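You operate a simulated robot arm through the tools that you are given. There is no shell and no other tool. Be economical: measure what you need, move in short steps, check, and stop when the job is done.

You are at the controls of a simulated robot arm. One attempt, no reset.

JOB
Cover the butter and put it and the cream in the fridge.
Fine: butter on the lower shelf, cream in the upper door rack; shut the fridge. Set down upright: carton.
Where things are to end (x, y in the base frame): butter dish within 0.06 m of [0.48, 0.75]; carton within 0.06 m of [0.34, 0.79].

The check looks at the end state, three seconds after you hand in, the way a careful person would. Anything else that was tipped, shoved, dropped, spilled or broken makes it a failure. A push-on lid holds only when it is set on centred and level and pressed home; a screw cap is set on level and turned clockwise until tight.

ROBOT AND FRAMES
A 6-joint arm with a two-finger parallel gripper on a trunk, on a base that drives. Base frame: it is fixed to the floor where the robot stands at the start and does not move with it; the origin is under the middle of the robot, x ahead of it, y to its left, z up. Lengths are in m, angles in rad, forces in N, time in s.
With the tool pointing down near the work surface it reaches from about 0.34 to 0.82 m from the robot's upright axis, wherever it stands. Its first joint turns from -2.897 to 2.897 rad. Places, roughly: butter lid (15x7x6 cm) [0.5, 0, 0.9]; fridge door [0.3, 0.8, 1.2]; lower fridge shelf [0.5, 0.8, 0.9]; upper door rack of the fridge [0.3, 0.8, 1.2]. Payload 3.91 kg.
The tool frame sits at the grasp point between the pads (the TCP): z along the fingers, y along the line on which they close. The tips reach 0.03 m beyond it. Largest opening 0.11 m; finger width 0.02, thickness 0.01; the body of the gripper, 0.048 by 0.112 m, starts 0.055 m behind the TCP.
Orientation is told as [roll, pitch, yaw] about the base's x, y, z axes, in that order, counted from this pose: with the fingers straight down and closing along the base's y, the tool's x points along the base's -x, its y along +y and its z along -z.

CONTROLS
- The arm moves only by the tool apply_moves. Its argument "targets" is a list of rows, each an object (a shift or turn left out is 0, a gripper value left out holds the last) with "delta_rot": the turn, a rotation vector about the base's x, y, z in units of 45 degrees (1.0 is 45 degrees), a list of three; "delta_pos": the shift along the base's x, y, z in units of 100 mm (1.0 is 100 mm), a list of three; "gripper": the gripper command, from -1 (shut) to 1 (fully open), values between in proportion. In form: [{"delta_rot": [rx, ry, rz], "delta_pos": [tx, ty, tz], "gripper": gripper}, ...]. A call has 1 to 10 rows; each row is the pose to reach, as a shift and turn from the pose commanded when the call began. A call with a number of a shift or a turn outside -1 to 1 is refused whole. Each row takes 0.2 s and may step no farther than 0.05 m and 0.15 rad from the row before; otherwise, or with a gripper value out of range, the whole call is refused. Where a pose cannot be reached the arm comes as near as it can. A force on the tool above 40 N (or 10 N above the force at the start of the call, whichever is more), or a blocked arm, ends the call early, and 0.2 s more pass. Each finger travels about 0.045 m/s and halts on what it meets, pressing with about 44 N; the grip force reading is that of the motor and also rises with nothing between the fingers. The clock runs only during rows and for 0.2 s after the last one: add rows that repeat a pose to give the fingers time. The reply holds the time, the measured pose of the TCP, the force on the tool along the base axes, the opening and the grip force, in the units named above and with some noise, with the torque about the TCP (base axes, N m) and any sound that the robot's microphone picked up.
- Cameras (640 x 400 px; columns grow to the right, rows downward): "scene" is now at [0.0019, 0.1912, 1.5492]; the picture's right is [0.45, -0.89, 0.00], its down [-0.52, -0.26, -0.81] and it looks along [0.73, 0.36, -0.59] (base axes); focal length 214 px, centre (320, 200). "wrist" rides on the gripper at [0.077, 0.007, -0.115] in the tool frame; the picture's right is [-0.09, 1.00, 0.00], its down [-0.80, -0.07, -0.59] and it looks along [-0.59, -0.05, 0.80] (tool axes); focal length 270 px, centre (320, 200).
- grab_frame(camera): a new picture of that camera. No time passes.
- lift_body(by): slides the trunk up (or, below 0, down) by that many m; the arm and the scene camera ride with it, the base frame stays. It gives what a move gives, with no picture.
- roll_base(legs): drives the robot by 1 to 6 legs, each [ahead, turn to the left] in m and rad, along the robot's own axes; the way and the turn of a leg run together, so that a leg with both is an arc; at most 1.5 m and 3.142 rad a leg. The arm and the cameras ride along, it lands a little off, and it stops where it bumps. It gives what a move gives.
- turn_head(pan, tilt): turns the head with the scene camera to pan (to the left, within 2.705 rad either way) and tilt (down, from -0.506 to 1.204), counted from straight ahead of the robot. It gives what a move gives.
- point_at(camera, pixels): for up to 12 pixels [column, row] of the newest picture of that camera ("zoom" is the newest enlarged one), the place [x, y, z] in the base frame of the surface seen there, good to about 0.002 m. No time passes.
- zoom(camera, box): a new picture of the part [left, top, right, bottom] of that camera's present view, enlarged. No time passes.
- hand_in(): hands the job in; it is judged then, once.

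Keep the steps short. Do not move on a guess: measure, check each grasp and each placing, and mend mistakes. In all there are 80 turns and 60 pictures (those below and enlarged ones count). Leave the gripper open and the arm clear of the work at the hand-in unless told otherwise, and finish with a single line.

The tools are called after "Call:" by a JSON object that holds its "fn" and its "kwargs". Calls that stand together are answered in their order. apply_moves: Moves the arm, as the interface text tells. Its arguments: {"type":"object","properties":{"targets":{"type":"array"}},"required":["targets"]} The other tools are called the same way: lift_body (by) slides the trunk up or down; roll_base (legs) drives the base; turn_head (pan, tilt) turns the head that bears the scene camera; grab_frame (camera) takes a picture; point_at (camera, pixels) gives the place of the surface under pixels of a picture; zoom (camera, box) takes an enlarged picture of a part of a camera's view; hand_in () hands the job in.

At the start:

```text
time: 0.0
tool_pos: [0.2832, 0.2731, 1.4236]
orientation: [0.0, 0.0, -0.011]
ft_force: [0.0, 0.2, -0.5]
ft_torque: [-0.02, -0.01, 0.01]
gripper_width: 0.1101
gripper_force: 0.1
trunk travel left (down, up): [-0.5, 0.11]
robot x, y, heading: [-0.0009, 0.0046, -0.003]
head pan, tilt: [0.461, 0.627]
```

scene: 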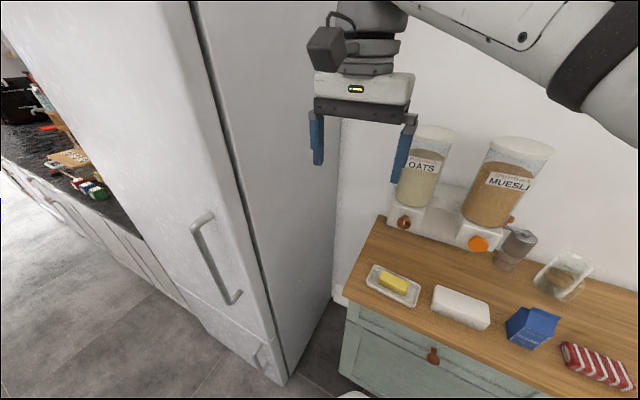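
wrist: 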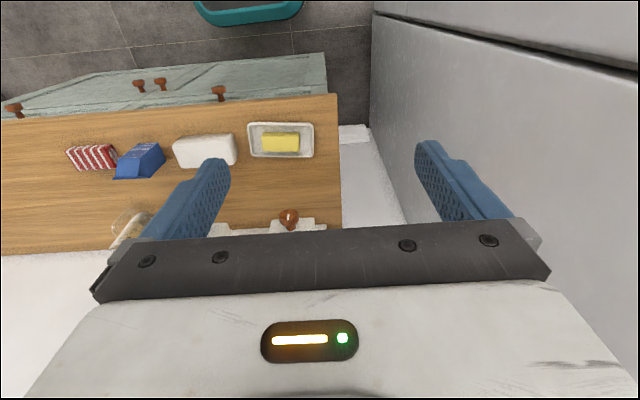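

I see the butter dish at (393,285), the lid at (461,307), the blue carton at (531,327) and the fridge handle at (215,260). First I measure them.

Call:
{"fn": "zoom", "kwargs": {"camera": "scene", "box": [340, 220, 640, 400]}}

Call:
{"fn": "point_at", "kwargs": {"camera": "scene", "pixels": [[195, 226], [212, 214], [225, 265], [240, 293], [232, 303], [286, 384], [272, 338], [196, 10], [338, 200], [265, 350], [140, 240], [225, 100]]}}

Call:
{"fn": "point_at", "kwargs": {"camera": "scene", "pixels": [[374, 265], [421, 280], [411, 306], [365, 286], [435, 287], [490, 308], [487, 328], [433, 306], [392, 280], [461, 302], [440, 300], [350, 290]]}}

```text
2.13 times, centred on (490, 310) of scene
```

zoom: 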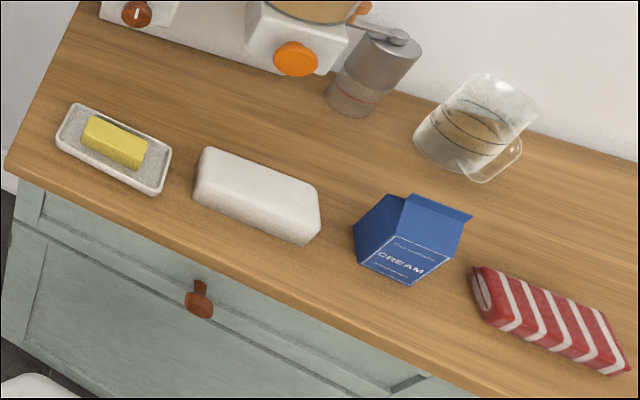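

```text
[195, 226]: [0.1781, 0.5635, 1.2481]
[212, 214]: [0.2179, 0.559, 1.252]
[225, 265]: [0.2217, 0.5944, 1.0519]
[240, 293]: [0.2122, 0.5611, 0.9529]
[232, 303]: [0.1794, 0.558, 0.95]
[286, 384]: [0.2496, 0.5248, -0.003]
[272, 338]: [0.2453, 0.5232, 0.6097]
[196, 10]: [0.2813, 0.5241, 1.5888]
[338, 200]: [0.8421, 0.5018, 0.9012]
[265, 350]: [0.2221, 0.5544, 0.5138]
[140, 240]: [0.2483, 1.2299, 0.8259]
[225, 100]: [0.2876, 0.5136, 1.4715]
```

```text
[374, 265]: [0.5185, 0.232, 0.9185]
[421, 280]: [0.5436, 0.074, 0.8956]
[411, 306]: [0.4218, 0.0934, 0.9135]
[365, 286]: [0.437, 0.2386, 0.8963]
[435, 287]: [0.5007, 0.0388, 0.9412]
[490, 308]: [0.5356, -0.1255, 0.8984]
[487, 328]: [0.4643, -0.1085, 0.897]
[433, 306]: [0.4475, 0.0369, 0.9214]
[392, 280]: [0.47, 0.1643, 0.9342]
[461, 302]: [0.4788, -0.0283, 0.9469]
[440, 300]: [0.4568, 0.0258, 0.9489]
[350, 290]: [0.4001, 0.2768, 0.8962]
```

The handle bar is at about x 0.18, y 0.56, z 0.95–1.25. I need accurate geometry for the dish, lid and carton, so I zoom on them.

Call:
{"fn": "zoom", "kwargs": {"camera": "scene", "box": [355, 250, 515, 350]}}

Call:
{"fn": "point_at", "kwargs": {"camera": "zoom", "pixels": [[78, 62], [264, 122], [226, 222], [42, 138], [160, 136], [322, 150], [536, 240], [530, 312], [312, 222], [425, 205], [110, 90], [230, 140]]}}

Call:
{"fn": "zoom", "kwargs": {"camera": "scene", "box": [480, 280, 608, 360]}}

Call:
{"fn": "point_at", "kwargs": {"camera": "zoom", "pixels": [[240, 140], [395, 190], [180, 200], [365, 260], [145, 265], [260, 345], [130, 235], [210, 290], [300, 160], [300, 220], [230, 180], [200, 320]]}}

```text
4.00 times, centred on (435, 300) of scene
```

zoom: 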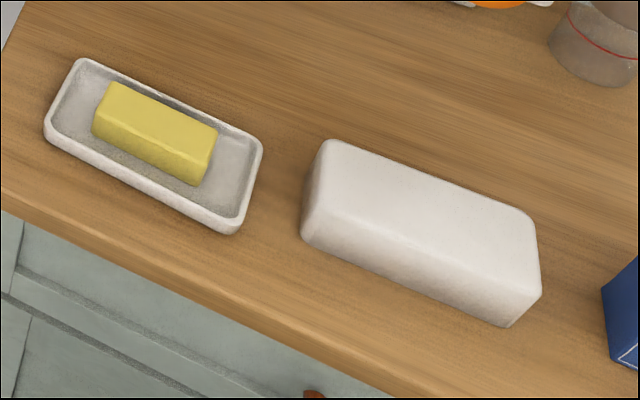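

```text
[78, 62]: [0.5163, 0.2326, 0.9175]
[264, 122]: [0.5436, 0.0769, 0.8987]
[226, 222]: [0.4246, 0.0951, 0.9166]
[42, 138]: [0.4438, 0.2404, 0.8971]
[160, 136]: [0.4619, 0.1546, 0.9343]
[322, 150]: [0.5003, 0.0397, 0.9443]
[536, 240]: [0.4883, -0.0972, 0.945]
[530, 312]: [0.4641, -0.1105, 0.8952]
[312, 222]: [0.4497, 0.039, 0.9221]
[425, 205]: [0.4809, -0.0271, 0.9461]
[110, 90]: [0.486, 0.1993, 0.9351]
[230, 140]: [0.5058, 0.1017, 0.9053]
```

```text
5.00 times, centred on (544, 320) of scene
```

zoom: 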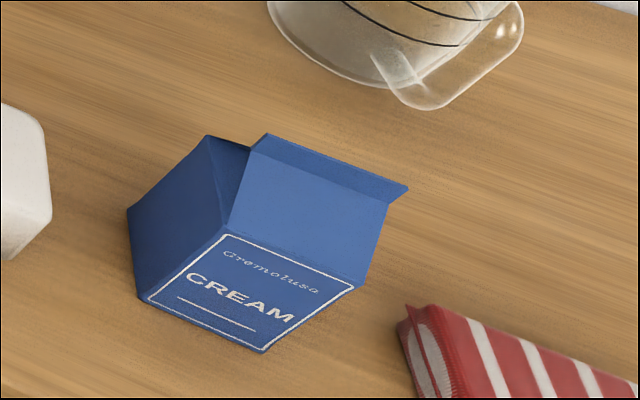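

```text
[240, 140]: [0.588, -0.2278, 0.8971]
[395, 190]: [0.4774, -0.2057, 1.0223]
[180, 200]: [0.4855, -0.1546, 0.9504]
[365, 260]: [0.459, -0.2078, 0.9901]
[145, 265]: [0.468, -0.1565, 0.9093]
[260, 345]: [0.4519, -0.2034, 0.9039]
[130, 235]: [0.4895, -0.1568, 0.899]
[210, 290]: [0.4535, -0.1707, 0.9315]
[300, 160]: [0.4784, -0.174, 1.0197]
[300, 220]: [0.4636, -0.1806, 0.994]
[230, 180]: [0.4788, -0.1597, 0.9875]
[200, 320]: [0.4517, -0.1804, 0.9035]
```

Next I bring the arm over the dish and lid for a close top view with the wrist camera: two short shifts right and down in free air, then a picture.

Call:
{"fn": "apply_moves", "kwargs": {"targets": [{"delta_pos": [0, -0.3, -0.33]}, {"delta_pos": [0, -0.6, -0.66]}, {"delta_pos": [0, -0.9, -1.0]}]}}

Call:
{"fn": "apply_moves", "kwargs": {"targets": [{"delta_pos": [0, -0.35, -0.33]}, {"delta_pos": [0, -0.7, -0.66]}, {"delta_pos": [0, -1.0, -0.7]}]}}

Call:
{"fn": "grab_frame", "kwargs": {"camera": "wrist"}}

```text
time: 0.8
tool_pos: [0.283, 0.1838, 1.324]
orientation: [0.001, -0.002, -0.012]
ft_force: [-0.8, -0.3, -0.9]
ft_torque: [-0.01, 0.01, 0.0]
gripper_width: 0.1101
gripper_force: 0.0
trunk travel left (down, up): [-0.5, 0.11]
robot x, y, heading: [-0.0018, 0.0011, 0.002]
head pan, tilt: [0.461, 0.627]
```

```text
time: 1.6
tool_pos: [0.2841, 0.0849, 1.2547]
orientation: [0.0, 0.001, -0.013]
ft_force: [0.4, -0.3, -0.1]
ft_torque: [0.04, 0.0, -0.02]
gripper_width: 0.1102
gripper_force: 0.0
trunk travel left (down, up): [-0.5, 0.11]
robot x, y, heading: [-0.0023, 0.0036, 0.0]
head pan, tilt: [0.461, 0.627]
```

```text
54 pictures are left
```

wrist: 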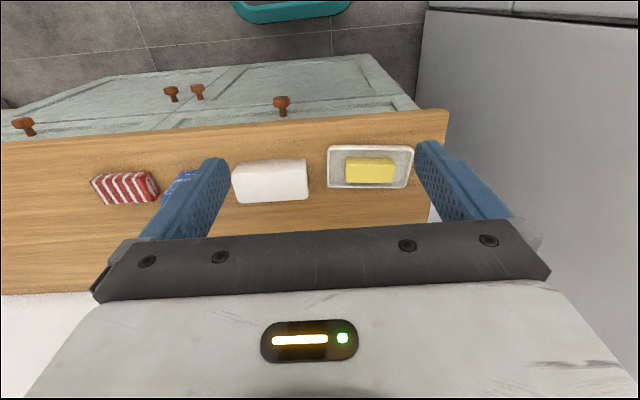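

The dish is at (370,167) and the lid at (270,180) in the wrist view. I zoom and measure both outlines.

Call:
{"fn": "zoom", "kwargs": {"camera": "wrist", "box": [222, 130, 422, 230]}}

```text
3.20 times, centred on (322, 180) of wrist
```

zoom: 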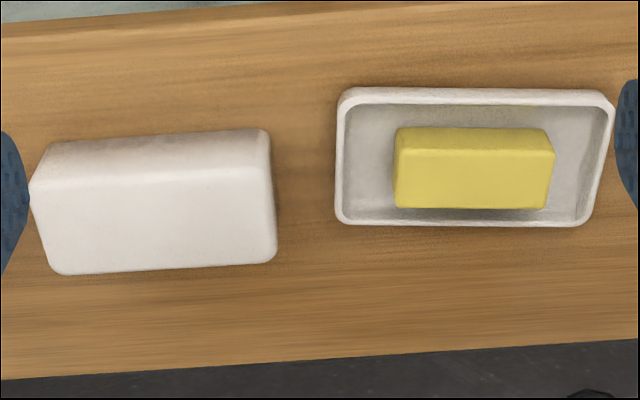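

Call:
{"fn": "point_at", "kwargs": {"camera": "zoom", "pixels": [[475, 97], [465, 222], [340, 160], [603, 165], [347, 96], [342, 215], [600, 98], [583, 222], [400, 205], [548, 205], [402, 155], [548, 157]]}}

Call:
{"fn": "point_at", "kwargs": {"camera": "zoom", "pixels": [[155, 265], [155, 180], [150, 145], [48, 143], [258, 133], [60, 270], [270, 258], [40, 190], [268, 175], [272, 220], [52, 240], [155, 225]]}}

```text
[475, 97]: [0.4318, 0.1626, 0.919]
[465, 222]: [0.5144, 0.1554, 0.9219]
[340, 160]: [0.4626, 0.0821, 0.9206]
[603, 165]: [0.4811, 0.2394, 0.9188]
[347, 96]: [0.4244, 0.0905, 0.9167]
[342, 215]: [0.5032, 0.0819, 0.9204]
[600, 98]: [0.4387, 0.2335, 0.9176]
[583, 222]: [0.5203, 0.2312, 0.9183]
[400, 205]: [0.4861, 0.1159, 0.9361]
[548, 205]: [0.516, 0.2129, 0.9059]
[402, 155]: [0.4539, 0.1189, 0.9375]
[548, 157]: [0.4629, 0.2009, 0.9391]
```

```text
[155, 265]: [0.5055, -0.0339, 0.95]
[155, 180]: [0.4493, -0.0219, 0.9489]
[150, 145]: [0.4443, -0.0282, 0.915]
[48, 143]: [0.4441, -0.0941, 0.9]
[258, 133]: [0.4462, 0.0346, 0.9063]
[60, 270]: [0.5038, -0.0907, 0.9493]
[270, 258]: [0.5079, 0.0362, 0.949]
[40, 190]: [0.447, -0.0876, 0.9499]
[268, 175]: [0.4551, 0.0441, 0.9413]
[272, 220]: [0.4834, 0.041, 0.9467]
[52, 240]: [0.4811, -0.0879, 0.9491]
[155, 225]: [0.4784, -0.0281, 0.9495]
```

Dish centre ≈ (0.472, 0.160), long axis yaw ≈ −0.107, rim z 0.919. Lid centre ≈ (0.479, −0.033), top z 0.949, yaw ≈ −0.025, 7 cm across x. I turn the gripper 90° so it closes along x and go above the lid.

Call:
{"fn": "apply_moves", "kwargs": {"targets": [{"delta_pos": [0.16, -0.1, -0.1], "delta_rot": [0, 0, 0.1654]}, {"delta_pos": [0.32, -0.2, -0.2], "delta_rot": [0, 0, 0.331]}, {"delta_pos": [0.5, -0.3, -0.3], "delta_rot": [0, 0, 0.496]}, {"delta_pos": [0.66, -0.4, -0.4], "delta_rot": [0, 0, 0.662]}, {"delta_pos": [0.82, -0.5, -0.5], "delta_rot": [0, 0, 0.827]}, {"delta_pos": [0.98, -0.6, -0.6], "delta_rot": [0, 0, 0.9925]}]}}

Call:
{"fn": "apply_moves", "kwargs": {"targets": [{"delta_pos": [0.16, -0.1, -0.15], "delta_rot": [0, 0, 0.1654]}, {"delta_pos": [0.32, -0.2, -0.3], "delta_rot": [0, 0, 0.331]}, {"delta_pos": [0.5, -0.3, -0.5], "delta_rot": [0, 0, 0.496]}, {"delta_pos": [0.66, -0.4, -0.65], "delta_rot": [0, 0, 0.662]}, {"delta_pos": [0.82, -0.5, -0.8], "delta_rot": [0, 0, 0.827]}, {"delta_pos": [0.97, -0.58, -1.0], "delta_rot": [0, 0, 0.9925]}]}}

Call:
{"fn": "grab_frame", "kwargs": {"camera": "wrist"}}

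```text
time: 3.0
tool_pos: [0.3827, 0.0222, 1.1944]
orientation: [0.001, 0.0, 0.77]
ft_force: [1.0, 0.0, -0.4]
ft_torque: [0.02, 0.01, -0.02]
gripper_width: 0.11
gripper_force: 0.1
trunk travel left (down, up): [-0.5, 0.11]
robot x, y, heading: [-0.0009, 0.0008, 0.005]
head pan, tilt: [0.461, 0.627]
```

```text
time: 4.4
tool_pos: [0.4805, -0.0339, 1.0911]
orientation: [-0.001, -0.001, 1.547]
ft_force: [0.4, 0.2, -0.3]
ft_torque: [0.03, -0.01, -0.01]
gripper_width: 0.1101
gripper_force: 0.0
trunk travel left (down, up): [-0.5, 0.11]
robot x, y, heading: [-0.0012, -0.0004, -0.003]
head pan, tilt: [0.461, 0.627]
```

```text
52 pictures are left
```

wrist: 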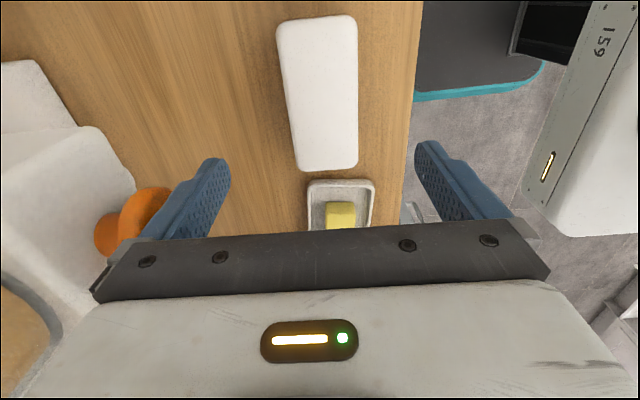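

The lid is centred in view. I check its edges from here before descending.

Call:
{"fn": "point_at", "kwargs": {"camera": "wrist", "pixels": [[280, 45], [288, 90], [297, 150], [356, 40], [356, 90], [355, 150], [315, 18], [325, 168], [300, 100], [340, 100]]}}

```text
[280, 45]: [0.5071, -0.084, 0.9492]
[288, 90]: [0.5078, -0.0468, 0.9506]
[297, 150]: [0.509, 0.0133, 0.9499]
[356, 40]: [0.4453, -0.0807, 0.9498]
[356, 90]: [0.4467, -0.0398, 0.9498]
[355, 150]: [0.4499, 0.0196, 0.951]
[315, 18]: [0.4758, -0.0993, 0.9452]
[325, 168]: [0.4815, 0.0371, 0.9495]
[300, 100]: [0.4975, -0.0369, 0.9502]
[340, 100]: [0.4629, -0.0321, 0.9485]
```

Lid edges confirm centre ≈ (0.478, −0.032). I descend to z 0.95 (tips end above the future rim height) and close.

Call:
{"fn": "apply_moves", "kwargs": {"targets": [{"delta_pos": [-0.01, 0.01, -0.4]}, {"delta_pos": [-0.01, 0.01, -0.8]}]}}

Call:
{"fn": "apply_moves", "kwargs": {"targets": [{"delta_pos": [0, 0, -0.3]}, {"delta_pos": [0, 0, -0.61]}, {"delta_pos": [0, 0, -0.61]}, {"delta_pos": [0, 0, -0.61], "gripper": -1}, {"delta_pos": [0, 0, -0.61]}, {"delta_pos": [0, 0, -0.61]}, {"delta_pos": [0, 0, -0.61]}, {"delta_pos": [0, 0, -0.61]}]}}

```text
time: 5.0
tool_pos: [0.4793, -0.0333, 1.013]
orientation: [-0.001, 0.0, 1.546]
ft_force: [0.4, -0.1, -0.1]
ft_torque: [0.0, -0.01, 0.0]
gripper_width: 0.1097
gripper_force: 0.1
trunk travel left (down, up): [-0.5, 0.11]
robot x, y, heading: [-0.0021, 0.0033, -0.005]
head pan, tilt: [0.461, 0.627]
```

```text
time: 6.8
tool_pos: [0.4796, -0.0357, 0.9537]
orientation: [-0.001, -0.001, 1.547]
ft_force: [-0.7, -0.6, 0.1]
ft_torque: [-0.01, -0.01, 0.0]
gripper_width: 0.0675
gripper_force: 43.8
trunk travel left (down, up): [-0.5, 0.11]
robot x, y, heading: [-0.0018, 0.0034, 0.003]
head pan, tilt: [0.461, 0.627]
```

The lid is gripped (opening 0.0675, 44 N). I lift it 8 cm and travel half way toward the dish, then look.

Call:
{"fn": "apply_moves", "kwargs": {"targets": [{"delta_pos": [0, 0, 0.4]}, {"delta_pos": [0, 0, 0.8]}, {"delta_pos": [0, 0.3, 0.8], "delta_rot": [0, 0, -0.05]}, {"delta_pos": [-0.03, 0.6, 0.8], "delta_rot": [0, 0, -0.1]}, {"delta_pos": [-0.03, 0.6, 0.8], "delta_rot": [0, 0, -0.1]}]}}

Call:
{"fn": "grab_frame", "kwargs": {"camera": "wrist"}}

Call:
{"fn": "grab_frame", "kwargs": {"camera": "scene"}}

```text
time: 8.0
tool_pos: [0.4749, 0.0281, 1.0324]
orientation: [0.001, 0.001, 1.467]
ft_force: [0.6, -0.6, 0.6]
ft_torque: [0.03, 0.0, 0.02]
gripper_width: 0.0
gripper_force: 37.6
trunk travel left (down, up): [-0.5, 0.11]
robot x, y, heading: [-0.0004, 0.0016, 0.003]
head pan, tilt: [0.461, 0.627]
```

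```text
51 pictures are left
```

wrist: 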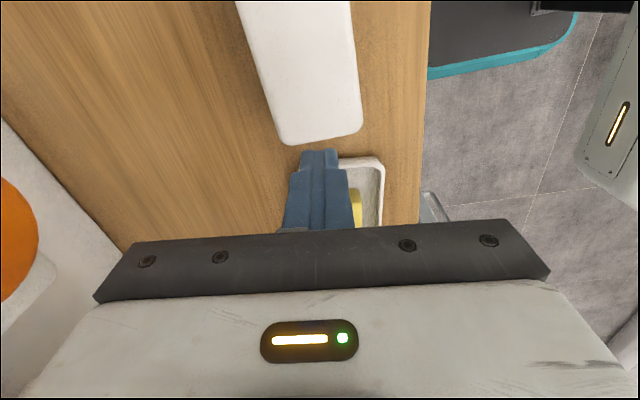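

```text
50 pictures are left
```

scene: 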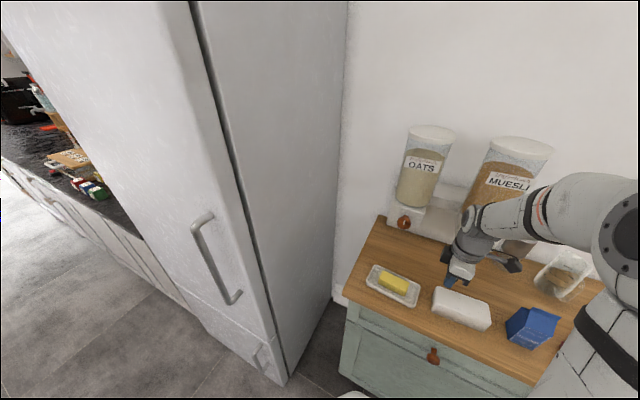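

The fingers slid off the lid: it is still on the table, and the opening reads 0. I open, go back over it, and re-measure before gripping lower.

Call:
{"fn": "apply_moves", "kwargs": {"targets": [{"delta_pos": [0, -0.2, 0.2], "gripper": 1}, {"delta_pos": [0, -0.4, 0.4], "delta_rot": [0, 0, 0.05]}, {"delta_pos": [0.03, -0.6, 0.6], "delta_rot": [0, 0, 0.1]}, {"delta_pos": [0.03, -0.6, 0.6], "delta_rot": [0, 0, 0.1]}, {"delta_pos": [0.03, -0.6, 0.6], "delta_rot": [0, 0, 0.1]}, {"delta_pos": [0.03, -0.6, 0.6], "delta_rot": [0, 0, 0.1]}]}}

Call:
{"fn": "zoom", "kwargs": {"camera": "wrist", "box": [220, 0, 420, 240]}}

Call:
{"fn": "zoom", "kwargs": {"camera": "scene", "box": [415, 270, 511, 330]}}

```text
time: 9.4
tool_pos: [0.4775, -0.0346, 1.0927]
orientation: [0.0, -0.001, 1.547]
ft_force: [0.1, -0.2, 0.3]
ft_torque: [0.02, -0.03, -0.01]
gripper_width: 0.1103
gripper_force: 0.0
trunk travel left (down, up): [-0.5, 0.11]
robot x, y, heading: [0.0042, -0.0005, 0.004]
head pan, tilt: [0.461, 0.627]
```

```text
1.67 times, centred on (320, 120) of wrist
```

zoom: 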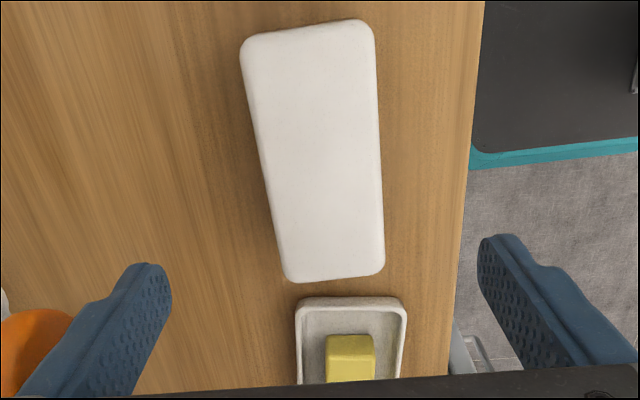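

```text
6.67 times, centred on (463, 300) of scene
```

zoom: 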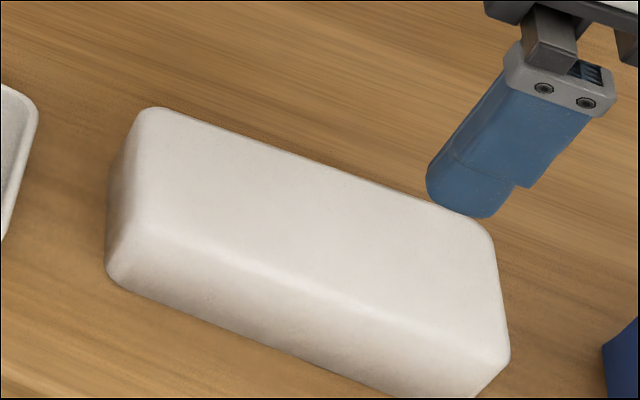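

Call:
{"fn": "grab_frame", "kwargs": {"camera": "wrist"}}

Call:
{"fn": "point_at", "kwargs": {"camera": "zoom", "pixels": [[260, 250], [260, 265], [260, 280], [260, 295], [260, 310], [260, 325], [260, 335], [260, 240], [150, 300], [250, 338], [350, 378], [130, 230]]}}

Call:
{"fn": "point_at", "kwargs": {"camera": "wrist", "pixels": [[374, 40], [379, 75], [384, 120], [447, 30], [450, 75], [452, 120], [400, 20], [420, 167]]}}

```text
47 pictures are left
```

wrist: 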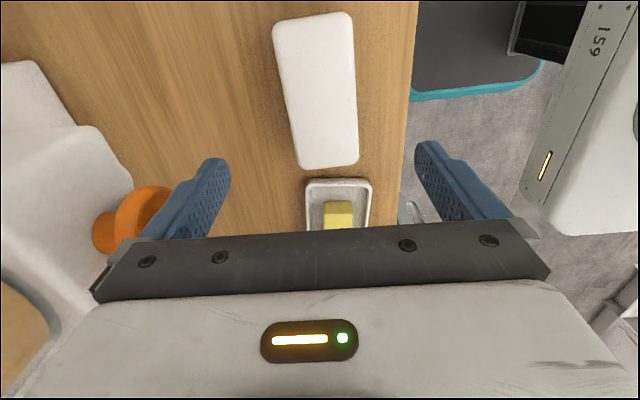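

```text
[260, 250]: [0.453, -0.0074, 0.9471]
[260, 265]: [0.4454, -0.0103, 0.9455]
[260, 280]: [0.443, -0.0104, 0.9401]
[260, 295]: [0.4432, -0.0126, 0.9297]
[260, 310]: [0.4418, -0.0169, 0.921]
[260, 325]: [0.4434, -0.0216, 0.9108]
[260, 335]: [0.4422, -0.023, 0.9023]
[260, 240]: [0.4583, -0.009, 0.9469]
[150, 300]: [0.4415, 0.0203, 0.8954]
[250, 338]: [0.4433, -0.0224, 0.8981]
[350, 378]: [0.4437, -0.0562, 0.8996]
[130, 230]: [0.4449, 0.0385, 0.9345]
```

```text
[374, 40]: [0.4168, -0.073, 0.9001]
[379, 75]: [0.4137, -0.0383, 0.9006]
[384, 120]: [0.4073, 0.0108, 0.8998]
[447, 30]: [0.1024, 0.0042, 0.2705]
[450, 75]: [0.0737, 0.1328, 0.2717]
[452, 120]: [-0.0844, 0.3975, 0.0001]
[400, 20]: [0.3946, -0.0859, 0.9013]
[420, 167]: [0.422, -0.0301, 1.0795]
```

Sides are vertical, so a deeper grip should hold. I picked some wrist pixels off the lid; I measure again at the real edges (columns 275–358).

Call:
{"fn": "point_at", "kwargs": {"camera": "wrist", "pixels": [[275, 45], [283, 90], [293, 145], [350, 30], [354, 90], [357, 145], [312, 16], [328, 166], [307, 188], [368, 190], [310, 215], [368, 215]]}}

```text
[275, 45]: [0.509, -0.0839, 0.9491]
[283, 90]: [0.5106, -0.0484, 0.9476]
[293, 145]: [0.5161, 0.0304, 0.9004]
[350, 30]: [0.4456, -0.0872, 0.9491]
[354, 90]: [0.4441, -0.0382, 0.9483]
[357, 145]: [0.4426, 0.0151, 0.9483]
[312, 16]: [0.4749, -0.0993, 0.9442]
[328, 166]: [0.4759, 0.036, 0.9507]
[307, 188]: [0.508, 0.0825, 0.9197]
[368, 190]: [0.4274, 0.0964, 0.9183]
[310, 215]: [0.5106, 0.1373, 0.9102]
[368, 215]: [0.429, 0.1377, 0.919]
```

Lid centre is still ≈ (0.478, −0.032). I descend deeper, to z ≈ 0.939, grip, and lift only a little, slowly, to test.

Call:
{"fn": "apply_moves", "kwargs": {"targets": [{"delta_pos": [0, 0, -0.4]}, {"delta_pos": [0, 0, -0.8]}]}}

Call:
{"fn": "apply_moves", "kwargs": {"targets": [{"delta_pos": [0, 0.02, -0.35]}, {"delta_pos": [0, 0.02, -0.73]}, {"delta_pos": [0, 0.02, -0.73]}, {"delta_pos": [0, 0.02, -0.73], "gripper": -1}, {"delta_pos": [0, 0.02, -0.73]}, {"delta_pos": [0, 0.02, -0.73]}, {"delta_pos": [0, 0.02, -0.73]}, {"delta_pos": [0, 0.02, -0.73]}]}}

Call:
{"fn": "apply_moves", "kwargs": {"targets": [{"delta_pos": [0, 0, 0.02]}, {"delta_pos": [0, 0, 0.06]}, {"delta_pos": [0, 0, 0.12]}, {"delta_pos": [0, 0, 0.2]}, {"delta_pos": [0, 0, 0.3]}, {"delta_pos": [0, 0, 0.3]}]}}

```text
time: 10.0
tool_pos: [0.479, -0.0333, 1.0147]
orientation: [-0.001, 0.001, 1.546]
ft_force: [-0.8, -0.5, 0.1]
ft_torque: [0.0, -0.02, 0.02]
gripper_width: 0.11
gripper_force: 0.0
trunk travel left (down, up): [-0.5, 0.11]
robot x, y, heading: [-0.0002, 0.0027, 0.003]
head pan, tilt: [0.461, 0.627]
```

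```text
time: 11.8
tool_pos: [0.48, -0.0314, 0.9409]
orientation: [0.0, 0.002, 1.547]
ft_force: [-0.9, 0.5, 0.9]
ft_torque: [0.01, 0.01, 0.02]
gripper_width: 0.068
gripper_force: 44.1
trunk travel left (down, up): [-0.5, 0.11]
robot x, y, heading: [-0.0011, -0.0011, 0.001]
head pan, tilt: [0.461, 0.627]
```

```text
time: 13.2
tool_pos: [0.4787, -0.0316, 0.9718]
orientation: [0.0, -0.001, 1.547]
ft_force: [0.5, -0.4, -1.7]
ft_torque: [-0.02, -0.03, 0.02]
gripper_width: 0.0682
gripper_force: 44.4
trunk travel left (down, up): [-0.5, 0.11]
robot x, y, heading: [-0.0024, -0.0043, -0.001]
head pan, tilt: [0.461, 0.627]
```

The lid is held (0.068 m, weight felt). I lift more, turn −0.083 rad and travel to above the dish.

Call:
{"fn": "apply_moves", "kwargs": {"targets": [{"delta_pos": [0, 0, 0.15]}, {"delta_pos": [0, 0, 0.3]}, {"delta_pos": [0, 0.1, 0.45]}, {"delta_pos": [0, 0.3, 0.5], "delta_rot": [0, 0, -0.03]}, {"delta_pos": [-0.02, 0.5, 0.5], "delta_rot": [0, 0, -0.06]}, {"delta_pos": [-0.04, 0.7, 0.5], "delta_rot": [0, 0, -0.106]}, {"delta_pos": [-0.07, 0.9, 0.5], "delta_rot": [0, 0, -0.106]}, {"delta_pos": [-0.07, 0.92, 0.5], "delta_rot": [0, 0, -0.106]}]}}

Call:
{"fn": "apply_moves", "kwargs": {"targets": [{"delta_pos": [0, 0.2, 0]}, {"delta_pos": [0, 0.4, 0]}, {"delta_pos": [0, 0.6, 0]}, {"delta_pos": [0, 0.8, 0]}, {"delta_pos": [0, 1.0, 0]}, {"delta_pos": [0, 1.0, 0]}]}}

Call:
{"fn": "zoom", "kwargs": {"camera": "scene", "box": [340, 240, 468, 320]}}

Call:
{"fn": "grab_frame", "kwargs": {"camera": "wrist"}}

```text
time: 15.0
tool_pos: [0.4711, 0.0603, 1.0199]
orientation: [0.001, -0.001, 1.464]
ft_force: [-0.2, 0.6, -1.7]
ft_torque: [0.0, -0.04, 0.0]
gripper_width: 0.068
gripper_force: 44.3
trunk travel left (down, up): [-0.5, 0.11]
robot x, y, heading: [0.0014, 0.0031, 0.002]
head pan, tilt: [0.461, 0.627]
```

```text
time: 16.4
tool_pos: [0.473, 0.1613, 1.019]
orientation: [0.001, 0.0, 1.463]
ft_force: [-0.4, -0.6, -1.8]
ft_torque: [0.0, 0.01, 0.01]
gripper_width: 0.0681
gripper_force: 44.0
trunk travel left (down, up): [-0.5, 0.11]
robot x, y, heading: [0.0022, 0.0035, 0.002]
head pan, tilt: [0.461, 0.627]
```

```text
5.00 times, centred on (404, 280) of scene
```

zoom: 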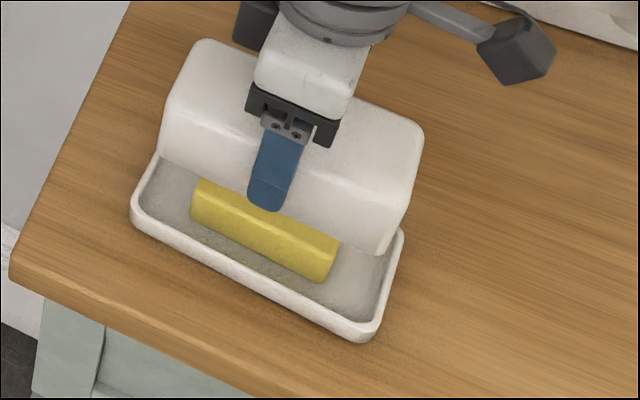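

```text
45 pictures are left
```

wrist: 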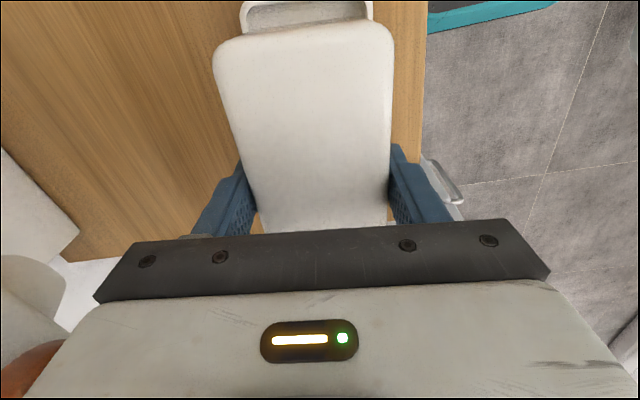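

Lid is above the dish. I measure lid edges and rim here for the final alignment.

Call:
{"fn": "point_at", "kwargs": {"camera": "zoom", "pixels": [[175, 150], [270, 200], [370, 240], [412, 160], [400, 240], [385, 285], [160, 160], [145, 175], [180, 240], [300, 305]]}}

Call:
{"fn": "point_at", "kwargs": {"camera": "wrist", "pixels": [[218, 65], [235, 130], [388, 60], [389, 130], [310, 27], [225, 45], [385, 35], [305, 3], [246, 12], [371, 10]]}}

```text
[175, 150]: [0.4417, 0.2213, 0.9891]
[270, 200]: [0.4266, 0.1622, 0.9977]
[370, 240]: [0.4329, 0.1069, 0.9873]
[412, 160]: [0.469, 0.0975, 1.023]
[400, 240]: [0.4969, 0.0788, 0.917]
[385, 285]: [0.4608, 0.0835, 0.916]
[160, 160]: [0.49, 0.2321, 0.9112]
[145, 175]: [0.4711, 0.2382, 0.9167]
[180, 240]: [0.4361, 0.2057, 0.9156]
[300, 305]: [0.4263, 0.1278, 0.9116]
```

```text
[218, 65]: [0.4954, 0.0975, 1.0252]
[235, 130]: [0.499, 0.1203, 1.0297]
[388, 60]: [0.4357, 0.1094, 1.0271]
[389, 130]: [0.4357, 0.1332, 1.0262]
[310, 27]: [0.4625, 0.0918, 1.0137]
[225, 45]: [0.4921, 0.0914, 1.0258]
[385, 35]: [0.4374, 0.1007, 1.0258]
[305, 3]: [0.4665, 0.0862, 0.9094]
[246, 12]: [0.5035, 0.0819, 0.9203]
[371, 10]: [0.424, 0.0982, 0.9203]
```

The lid is centred in x and ~2 mm off in y. I correct that and lower slowly, reading the force.

Call:
{"fn": "apply_moves", "kwargs": {"targets": [{"delta_pos": [0, -0.02, -0.15]}, {"delta_pos": [0, -0.02, -0.3]}, {"delta_pos": [0, -0.02, -0.45]}, {"delta_pos": [0, -0.02, -0.55]}, {"delta_pos": [0, -0.02, -0.6]}, {"delta_pos": [0, -0.02, -0.63]}, {"delta_pos": [0, -0.02, -0.66]}, {"delta_pos": [0, -0.02, -0.66]}]}}

Call:
{"fn": "zoom", "kwargs": {"camera": "scene", "box": [340, 240, 468, 320]}}

```text
time: 18.2
tool_pos: [0.4706, 0.1582, 0.9528]
orientation: [0.0, 0.001, 1.463]
ft_force: [-0.2, 0.3, -1.6]
ft_torque: [0.0, -0.02, -0.02]
gripper_width: 0.0679
gripper_force: 44.0
trunk travel left (down, up): [-0.5, 0.11]
robot x, y, heading: [-0.0022, 0.0032, 0.004]
head pan, tilt: [0.461, 0.627]
```

```text
5.00 times, centred on (404, 280) of scene
```

zoom: 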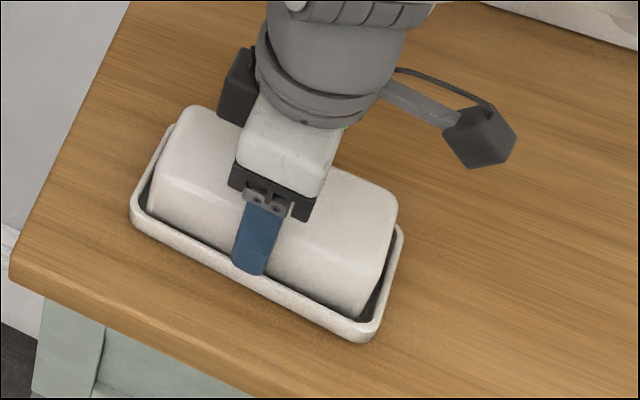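

The lid sits inside the rim with even gaps. I lower the last few millimetres until contact.

Call:
{"fn": "apply_moves", "kwargs": {"targets": [{"delta_pos": [0, 0, -0.02]}, {"delta_pos": [0, 0, -0.04]}, {"delta_pos": [0, 0, -0.06]}, {"delta_pos": [0, 0, -0.06]}]}}

Call:
{"fn": "zoom", "kwargs": {"camera": "scene", "box": [340, 240, 468, 320]}}

```text
time: 19.2
tool_pos: [0.4716, 0.158, 0.9496]
orientation: [-0.005, -0.002, 1.462]
ft_force: [1.2, -1.5, 31.9]
ft_torque: [0.05, 1.23, 0.06]
gripper_width: 0.0678
gripper_force: 43.9
trunk travel left (down, up): [-0.5, 0.11]
robot x, y, heading: [-0.0003, -0.001, 0.002]
head pan, tilt: [0.461, 0.627]
```

```text
5.00 times, centred on (404, 280) of scene
```

zoom: 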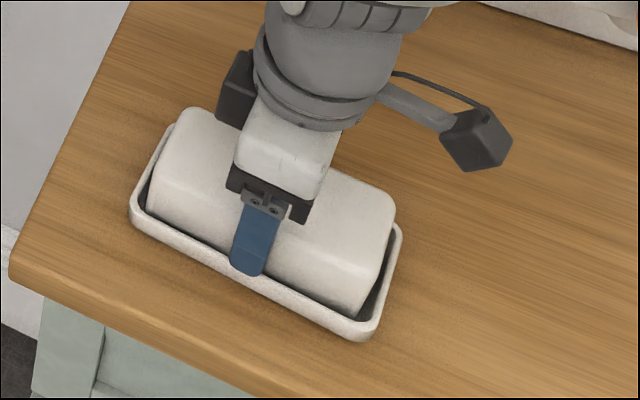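

Contact at 32 N with a little torque (a fingertip is likely on the rim). I ease up 2 mm, release, and rise to look.

Call:
{"fn": "apply_moves", "kwargs": {"targets": [{"delta_pos": [0, 0, 0.04]}, {"delta_pos": [0, 0, 0.04], "gripper": 1}, {"delta_pos": [0, 0, 0.04]}, {"delta_pos": [0, 0, 0.04]}, {"delta_pos": [0, 0, 0.04]}, {"delta_pos": [0, 0, 0.4]}, {"delta_pos": [0, 0, 0.8]}, {"delta_pos": [0, -0.4, 1.0]}, {"delta_pos": [0, -0.8, 1.0]}]}}

Call:
{"fn": "zoom", "kwargs": {"camera": "scene", "box": [340, 240, 468, 320]}}

Call:
{"fn": "grab_frame", "kwargs": {"camera": "wrist"}}

```text
time: 21.2
tool_pos: [0.473, 0.0796, 1.0468]
orientation: [-0.001, 0.001, 1.465]
ft_force: [-0.1, 0.3, -0.2]
ft_torque: [0.01, 0.03, 0.0]
gripper_width: 0.1101
gripper_force: 0.0
trunk travel left (down, up): [-0.5, 0.11]
robot x, y, heading: [-0.0003, 0.0047, 0.002]
head pan, tilt: [0.461, 0.627]
```

```text
5.00 times, centred on (404, 280) of scene
```

zoom: 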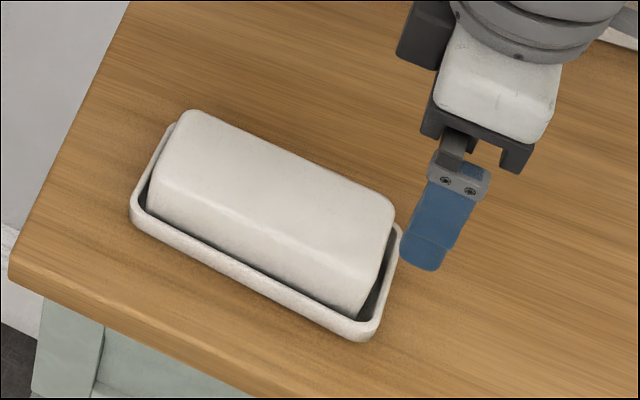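

```text
41 pictures are left
```

wrist: 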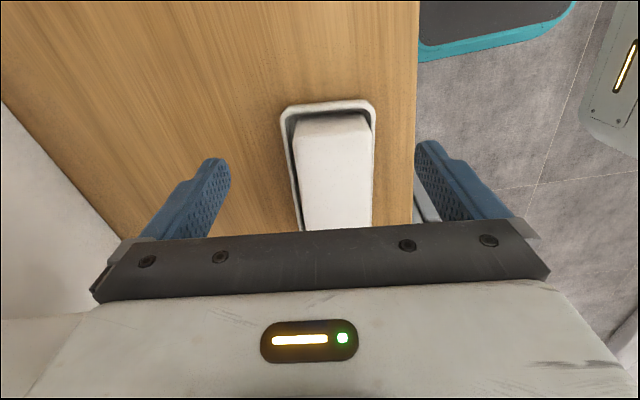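

Call:
{"fn": "point_at", "kwargs": {"camera": "zoom", "pixels": [[195, 125], [375, 195], [165, 175], [350, 270], [270, 180], [260, 260], [180, 225], [250, 265], [330, 305], [378, 300]]}}

Call:
{"fn": "zoom", "kwargs": {"camera": "wrist", "box": [270, 90, 398, 170]}}

Call:
{"fn": "point_at", "kwargs": {"camera": "wrist", "pixels": [[305, 130], [366, 128], [305, 200], [370, 200], [335, 117], [282, 130], [375, 125], [293, 200], [330, 103], [335, 200]]}}

```text
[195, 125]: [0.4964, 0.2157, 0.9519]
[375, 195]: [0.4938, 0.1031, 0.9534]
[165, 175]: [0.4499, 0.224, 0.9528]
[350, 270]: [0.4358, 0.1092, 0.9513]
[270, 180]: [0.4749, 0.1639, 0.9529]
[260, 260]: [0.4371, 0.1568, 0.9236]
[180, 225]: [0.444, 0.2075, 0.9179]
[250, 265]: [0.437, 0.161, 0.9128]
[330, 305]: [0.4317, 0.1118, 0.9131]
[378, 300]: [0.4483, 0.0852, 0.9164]
```

```text
5.00 times, centred on (334, 130) of wrist
```

zoom: 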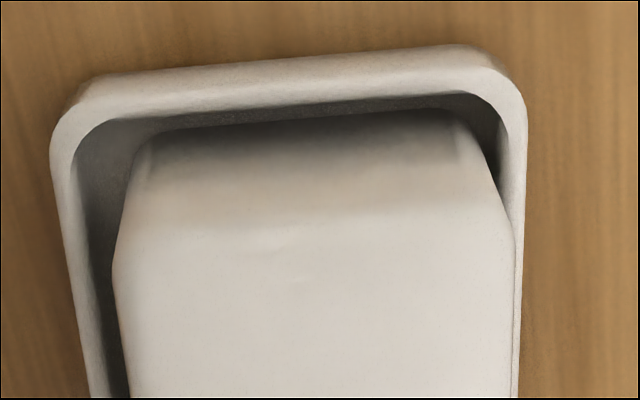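

```text
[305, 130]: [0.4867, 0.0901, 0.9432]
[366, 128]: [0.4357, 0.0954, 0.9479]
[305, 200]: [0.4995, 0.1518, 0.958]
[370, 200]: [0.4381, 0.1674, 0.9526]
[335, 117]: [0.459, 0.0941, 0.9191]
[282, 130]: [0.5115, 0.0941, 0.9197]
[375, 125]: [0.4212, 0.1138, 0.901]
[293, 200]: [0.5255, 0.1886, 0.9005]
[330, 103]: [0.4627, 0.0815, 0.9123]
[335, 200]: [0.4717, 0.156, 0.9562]
```

Level (top z ≈ 0.953), but the wrist view hints at unequal side gaps. I measure cross-sections of rim and lid in this zoomed picture.

Call:
{"fn": "zoom", "kwargs": {"camera": "wrist", "box": [270, 110, 398, 190]}}

Call:
{"fn": "point_at", "kwargs": {"camera": "zoom", "pixels": [[58, 150], [72, 250], [90, 370], [125, 200], [130, 300], [145, 385], [505, 150], [510, 250], [512, 370], [522, 100], [519, 250], [90, 280]]}}

```text
5.00 times, centred on (334, 150) of wrist
```

zoom: 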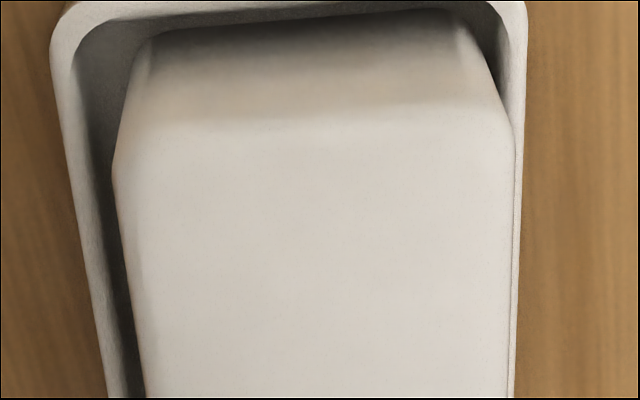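

```text
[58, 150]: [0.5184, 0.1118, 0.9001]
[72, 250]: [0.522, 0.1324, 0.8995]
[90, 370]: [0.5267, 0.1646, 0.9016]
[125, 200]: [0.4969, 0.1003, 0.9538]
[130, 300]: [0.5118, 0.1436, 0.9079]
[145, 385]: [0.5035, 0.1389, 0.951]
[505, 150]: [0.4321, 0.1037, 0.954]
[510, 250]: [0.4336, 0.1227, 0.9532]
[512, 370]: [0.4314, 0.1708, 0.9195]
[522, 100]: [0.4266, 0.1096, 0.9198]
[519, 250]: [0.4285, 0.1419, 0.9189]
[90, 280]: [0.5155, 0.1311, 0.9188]
```

Cross-sections show the lid centred within about 1 mm. Now I close the fingers, move over the lid centre and press it home gently.

Call:
{"fn": "apply_moves", "kwargs": {"targets": [{"delta_pos": [0, 0, 0], "gripper": -1}, {"delta_pos": [0, 0.3, 0]}, {"delta_pos": [0, 0.6, 0]}, {"delta_pos": [0, 0.81, 0]}, {"delta_pos": [0, 0.81, -0.2]}, {"delta_pos": [0, 0.81, -0.4]}, {"delta_pos": [0, 0.81, -0.55]}, {"delta_pos": [0, 0.81, -0.6]}]}}

Call:
{"fn": "apply_moves", "kwargs": {"targets": [{"delta_pos": [0, 0, -0.02]}, {"delta_pos": [0, 0, -0.04]}, {"delta_pos": [0, 0, -0.06]}, {"delta_pos": [0, 0, -0.08]}, {"delta_pos": [0, 0, -0.1]}, {"delta_pos": [0, 0, -0.12]}, {"delta_pos": [0, 0, -0.14]}]}}

```text
time: 23.0
tool_pos: [0.4718, 0.1598, 0.9875]
orientation: [0.0, 0.001, 1.462]
ft_force: [-1.4, -0.6, 0.2]
ft_torque: [0.02, -0.01, 0.02]
gripper_width: 0.0
gripper_force: 37.6
trunk travel left (down, up): [-0.5, 0.11]
robot x, y, heading: [-0.0027, 0.0037, 0.006]
head pan, tilt: [0.461, 0.627]
```

```text
time: 23.9
tool_pos: [0.4724, 0.1604, 0.9859]
orientation: [-0.012, -0.006, 1.461]
ft_force: [-2.3, -0.7, 20.1]
ft_torque: [-0.19, 0.09, -0.08]
gripper_width: 0.0
gripper_force: 37.8
trunk travel left (down, up): [-0.5, 0.11]
robot x, y, heading: [-0.0004, 0.0038, 0.002]
head pan, tilt: [0.461, 0.627]
stopped in row 4: the force on the tool passed its limit (the readings are from after the stop); the commanded pose is now the measured one
```

The press peaked above 40 N and stopped; the lid bears firmly. I rise, open and check the seating.

Call:
{"fn": "apply_moves", "kwargs": {"targets": [{"delta_pos": [0, 0, 0.3]}, {"delta_pos": [0, 0, 0.6]}, {"delta_pos": [0, -0.4, 0.8], "gripper": 1}, {"delta_pos": [0, -0.8, 0.9]}, {"delta_pos": [0, -1, 1]}, {"delta_pos": [0, -1, 1]}]}}

Call:
{"fn": "zoom", "kwargs": {"camera": "scene", "box": [340, 240, 468, 320]}}

Call:
{"fn": "point_at", "kwargs": {"camera": "zoom", "pixels": [[195, 125], [375, 195], [165, 175], [350, 270], [270, 180], [280, 200], [200, 150], [250, 265], [330, 305], [378, 300], [145, 195]]}}

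```text
time: 25.3
tool_pos: [0.4719, 0.0592, 1.0825]
orientation: [-0.008, -0.003, 1.463]
ft_force: [-0.2, 0.3, -0.4]
ft_torque: [-0.01, -0.02, -0.04]
gripper_width: 0.0867
gripper_force: 0.0
trunk travel left (down, up): [-0.5, 0.11]
robot x, y, heading: [-0.0022, -0.0007, 0.006]
head pan, tilt: [0.461, 0.627]
```

```text
5.00 times, centred on (404, 280) of scene
```

zoom: 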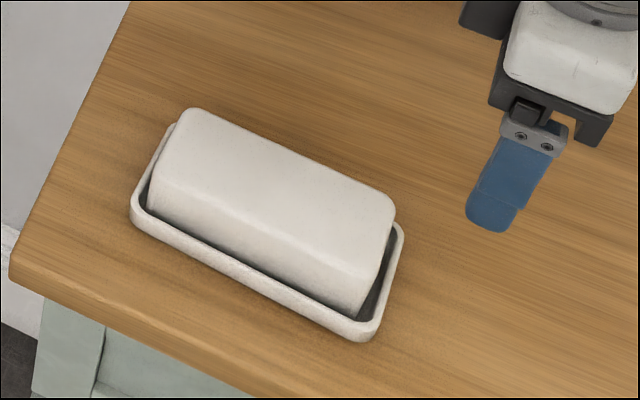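

```text
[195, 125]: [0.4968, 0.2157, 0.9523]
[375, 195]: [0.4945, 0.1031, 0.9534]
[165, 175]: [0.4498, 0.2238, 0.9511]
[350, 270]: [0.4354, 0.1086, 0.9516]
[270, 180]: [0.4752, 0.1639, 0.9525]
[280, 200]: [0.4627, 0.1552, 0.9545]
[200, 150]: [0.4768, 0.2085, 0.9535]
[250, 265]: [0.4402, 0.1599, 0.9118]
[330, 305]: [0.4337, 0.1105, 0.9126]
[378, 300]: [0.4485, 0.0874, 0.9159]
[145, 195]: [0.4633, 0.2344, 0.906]
```

The dish is covered and level. Next the fridge: I turn the head to view the whole door and its hinge side.

Call:
{"fn": "turn_head", "kwargs": {"pan": 1.2, "tilt": 0.45}}

Call:
{"fn": "grab_frame", "kwargs": {"camera": "scene"}}

```text
time: 26.4
tool_pos: [0.4714, 0.0603, 1.082]
orientation: [-0.007, -0.004, 1.463]
ft_force: [-0.2, 1.0, -0.6]
ft_torque: [0.01, 0.0, 0.03]
gripper_width: 0.1102
gripper_force: 0.0
trunk travel left (down, up): [-0.5, 0.11]
robot x, y, heading: [0.003, 0.0031, 0.003]
head pan, tilt: [1.201, 0.45]
```

```text
37 pictures are left
```

scene: 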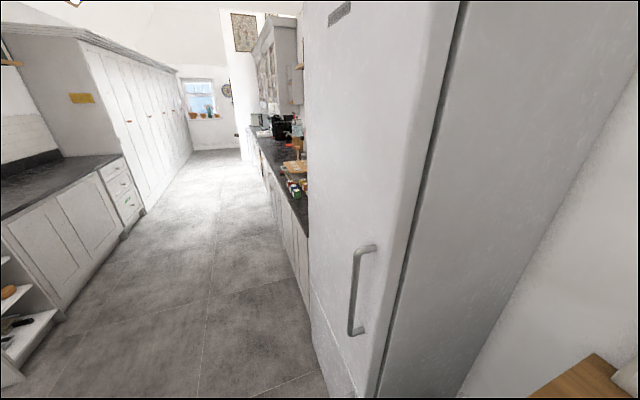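

Call:
{"fn": "zoom", "kwargs": {"camera": "scene", "box": [300, 220, 428, 400]}}

Call:
{"fn": "point_at", "kwargs": {"camera": "scene", "pixels": [[371, 247], [352, 265], [353, 300], [350, 325], [360, 331], [312, 150], [312, 250], [316, 330], [345, 150], [400, 250], [400, 150], [312, 285]]}}

```text
2.22 times, centred on (364, 310) of scene
```

zoom: 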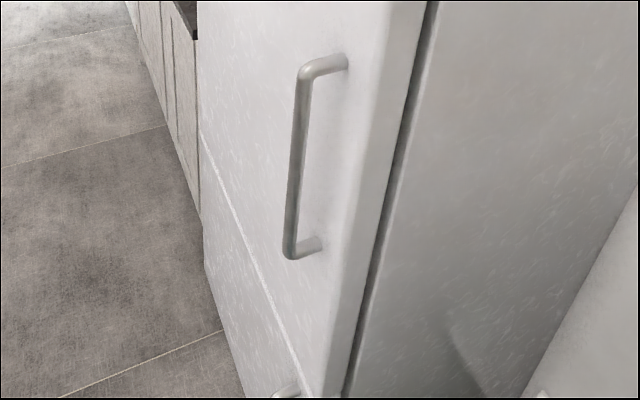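

```text
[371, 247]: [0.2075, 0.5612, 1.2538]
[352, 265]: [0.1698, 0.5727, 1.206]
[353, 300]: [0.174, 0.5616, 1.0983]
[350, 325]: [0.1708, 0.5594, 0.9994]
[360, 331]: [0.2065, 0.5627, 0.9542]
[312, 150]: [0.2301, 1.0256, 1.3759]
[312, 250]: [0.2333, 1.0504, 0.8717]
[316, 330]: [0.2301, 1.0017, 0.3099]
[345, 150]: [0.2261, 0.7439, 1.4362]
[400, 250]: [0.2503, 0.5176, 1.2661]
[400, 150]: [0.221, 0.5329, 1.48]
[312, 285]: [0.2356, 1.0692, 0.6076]
```

Handle: vertical bar at x ≈ 0.175, y ≈ 0.56, z 0.95–1.25; door front x ≈ 0.225, hinge side y ≈ 1.07. I will point the fingers along +y, straddling the bar along x. First I go to a spot short of it (y ≈ 0.44).

Call:
{"fn": "apply_moves", "kwargs": {"targets": [{"delta_pos": [-0.16, 0.1, 0.15], "delta_rot": [0.166, 0, 0.023]}, {"delta_pos": [-0.33, 0.2, 0.3], "delta_rot": [0.333, 0, 0.046]}, {"delta_pos": [-0.5, 0.3, 0.45], "delta_rot": [0.5, 0, 0.07]}, {"delta_pos": [-0.66, 0.4, 0.5], "delta_rot": [0.666, 0, 0.093]}, {"delta_pos": [-0.83, 0.5, 0.5], "delta_rot": [0.833, 0, 0.115]}, {"delta_pos": [-1, 0.6, 0.5], "delta_rot": [1, 0, 0.138]}]}}

Call:
{"fn": "apply_moves", "kwargs": {"targets": [{"delta_pos": [-0.16, 0.16, 0], "delta_rot": [0.166, 0, 0]}, {"delta_pos": [-0.33, 0.33, 0], "delta_rot": [0.333, 0, 0]}, {"delta_pos": [-0.5, 0.5, 0], "delta_rot": [0.5, 0, 0]}, {"delta_pos": [-0.66, 0.66, 0], "delta_rot": [0.666, 0, 0]}, {"delta_pos": [-0.83, 0.83, 0], "delta_rot": [0.833, 0, 0]}, {"delta_pos": [-1, 1, 0], "delta_rot": [1, 0, 0]}]}}

Call:
{"fn": "apply_moves", "kwargs": {"targets": [{"delta_pos": [-0.3, 0.33, 0]}, {"delta_pos": [-0.6, 0.66, 0]}, {"delta_pos": [-0.94, 1, 0]}, {"delta_pos": [-0.94, 1, 0]}]}}

```text
time: 27.8
tool_pos: [0.3742, 0.1186, 1.134]
orientation: [0.041, -0.789, 1.559]
ft_force: [0.1, 0.3, 0.4]
ft_torque: [0.0, -0.03, 0.02]
gripper_width: 0.1101
gripper_force: 0.1
trunk travel left (down, up): [-0.5, 0.11]
robot x, y, heading: [-0.0022, -0.0001, -0.001]
head pan, tilt: [1.201, 0.45]
```

```text
time: 29.2
tool_pos: [0.3386, 0.2261, 1.1474]
orientation: [1.804, -1.56, -0.195]
ft_force: [0.1, 0.5, 0.1]
ft_torque: [0.04, -0.03, 0.0]
gripper_width: 0.1099
gripper_force: 0.0
out of reach, approached as far as the arm can: row 4, 5, 6
trunk travel left (down, up): [-0.5, 0.11]
robot x, y, heading: [-0.0003, 0.0001, 0.005]
head pan, tilt: [1.201, 0.45]
```

```text
time: 30.2
tool_pos: [0.2931, 0.3535, 1.1665]
orientation: [1.763, -1.56, -0.156]
ft_force: [-0.1, 0.7, 0.0]
ft_torque: [-0.05, 0.01, 0.0]
gripper_width: 0.1098
gripper_force: 0.0
out of reach, approached as far as the arm can: row 1, 2, 3, 4
trunk travel left (down, up): [-0.5, 0.11]
robot x, y, heading: [0.0017, 0.0028, 0.001]
head pan, tilt: [1.201, 0.45]
```

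The horizontal tool is out of reach this close to the body. I will use a 45° forward-down tilt instead, which reaches: turn back by 45° and move toward y ≈ 0.44.

Call:
{"fn": "apply_moves", "kwargs": {"targets": [{"delta_pos": [0, 0.1, 0], "delta_rot": [-0.166, 0, 0]}, {"delta_pos": [0, 0.2, 0], "delta_rot": [-0.333, 0, 0]}, {"delta_pos": [0, 0.3, 0], "delta_rot": [-0.5, 0, 0]}, {"delta_pos": [0, 0.5, 0], "delta_rot": [-0.666, 0, 0]}, {"delta_pos": [0, 0.7, 0], "delta_rot": [-0.833, 0, 0]}, {"delta_pos": [0, 1.0, 0], "delta_rot": [-1, 0, 0]}, {"delta_pos": [0, 1.0, 0], "delta_rot": [-1, 0, 0]}]}}

Call:
{"fn": "grab_frame", "kwargs": {"camera": "scene"}}

```text
time: 31.8
tool_pos: [0.2893, 0.4529, 1.1659]
orientation: [0.043, -0.787, 1.555]
ft_force: [-0.5, -0.7, -0.1]
ft_torque: [0.01, 0.01, 0.01]
gripper_width: 0.1099
gripper_force: 0.0
trunk travel left (down, up): [-0.5, 0.11]
robot x, y, heading: [0.0002, 0.0008, -0.0]
head pan, tilt: [1.201, 0.45]
```

```text
35 pictures are left
```

scene: 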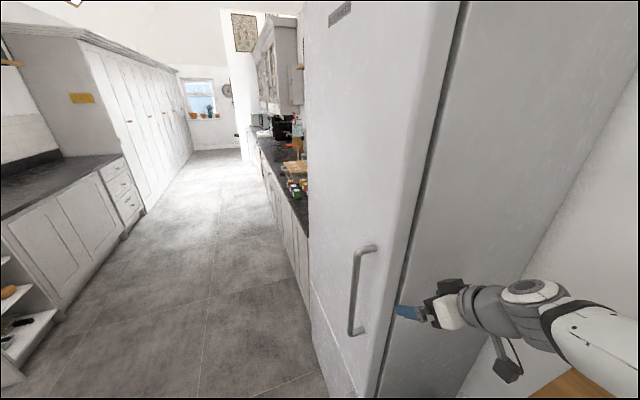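

The tool stands beside the door. I narrow the opening to 5 cm so the rear finger fits between bar and door, move to x ≈ 0.172 in front of the bar, and look.

Call:
{"fn": "apply_moves", "kwargs": {"targets": [{"delta_pos": [-0.33, -0.1, -0.2], "gripper": -0.1}, {"delta_pos": [-0.66, -0.1, -0.4]}, {"delta_pos": [-1, -0.1, -0.5]}, {"delta_pos": [-1, -0.1, -0.5]}]}}

Call:
{"fn": "apply_moves", "kwargs": {"targets": [{"delta_pos": [-0.16, 0, 0]}, {"delta_pos": [-0.16, 0.3, 0]}, {"delta_pos": [-0.16, 0.6, 0]}, {"delta_pos": [-0.16, 0.6, 0]}]}}

Call:
{"fn": "zoom", "kwargs": {"camera": "scene", "box": [300, 220, 460, 380]}}

```text
time: 32.8
tool_pos: [0.1907, 0.4424, 1.1159]
orientation: [0.044, -0.786, 1.557]
ft_force: [-0.4, 0.1, 0.4]
ft_torque: [0.01, 0.0, -0.02]
gripper_width: 0.0494
gripper_force: 0.1
trunk travel left (down, up): [-0.5, 0.11]
robot x, y, heading: [0.0001, 0.0015, 0.004]
head pan, tilt: [1.201, 0.45]
```

```text
time: 33.8
tool_pos: [0.175, 0.5032, 1.1147]
orientation: [0.043, -0.787, 1.557]
ft_force: [-0.6, 0.1, 0.1]
ft_torque: [0.04, -0.01, -0.03]
gripper_width: 0.0495
gripper_force: 0.1
trunk travel left (down, up): [-0.5, 0.11]
robot x, y, heading: [0.0035, -0.0004, 0.0]
head pan, tilt: [1.201, 0.45]
```

```text
2.50 times, centred on (380, 300) of scene
```

zoom: 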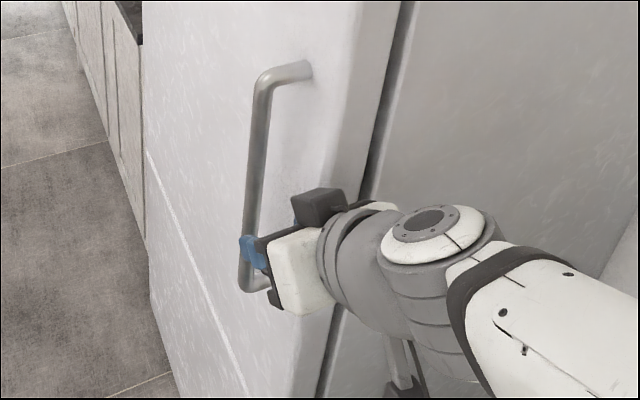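

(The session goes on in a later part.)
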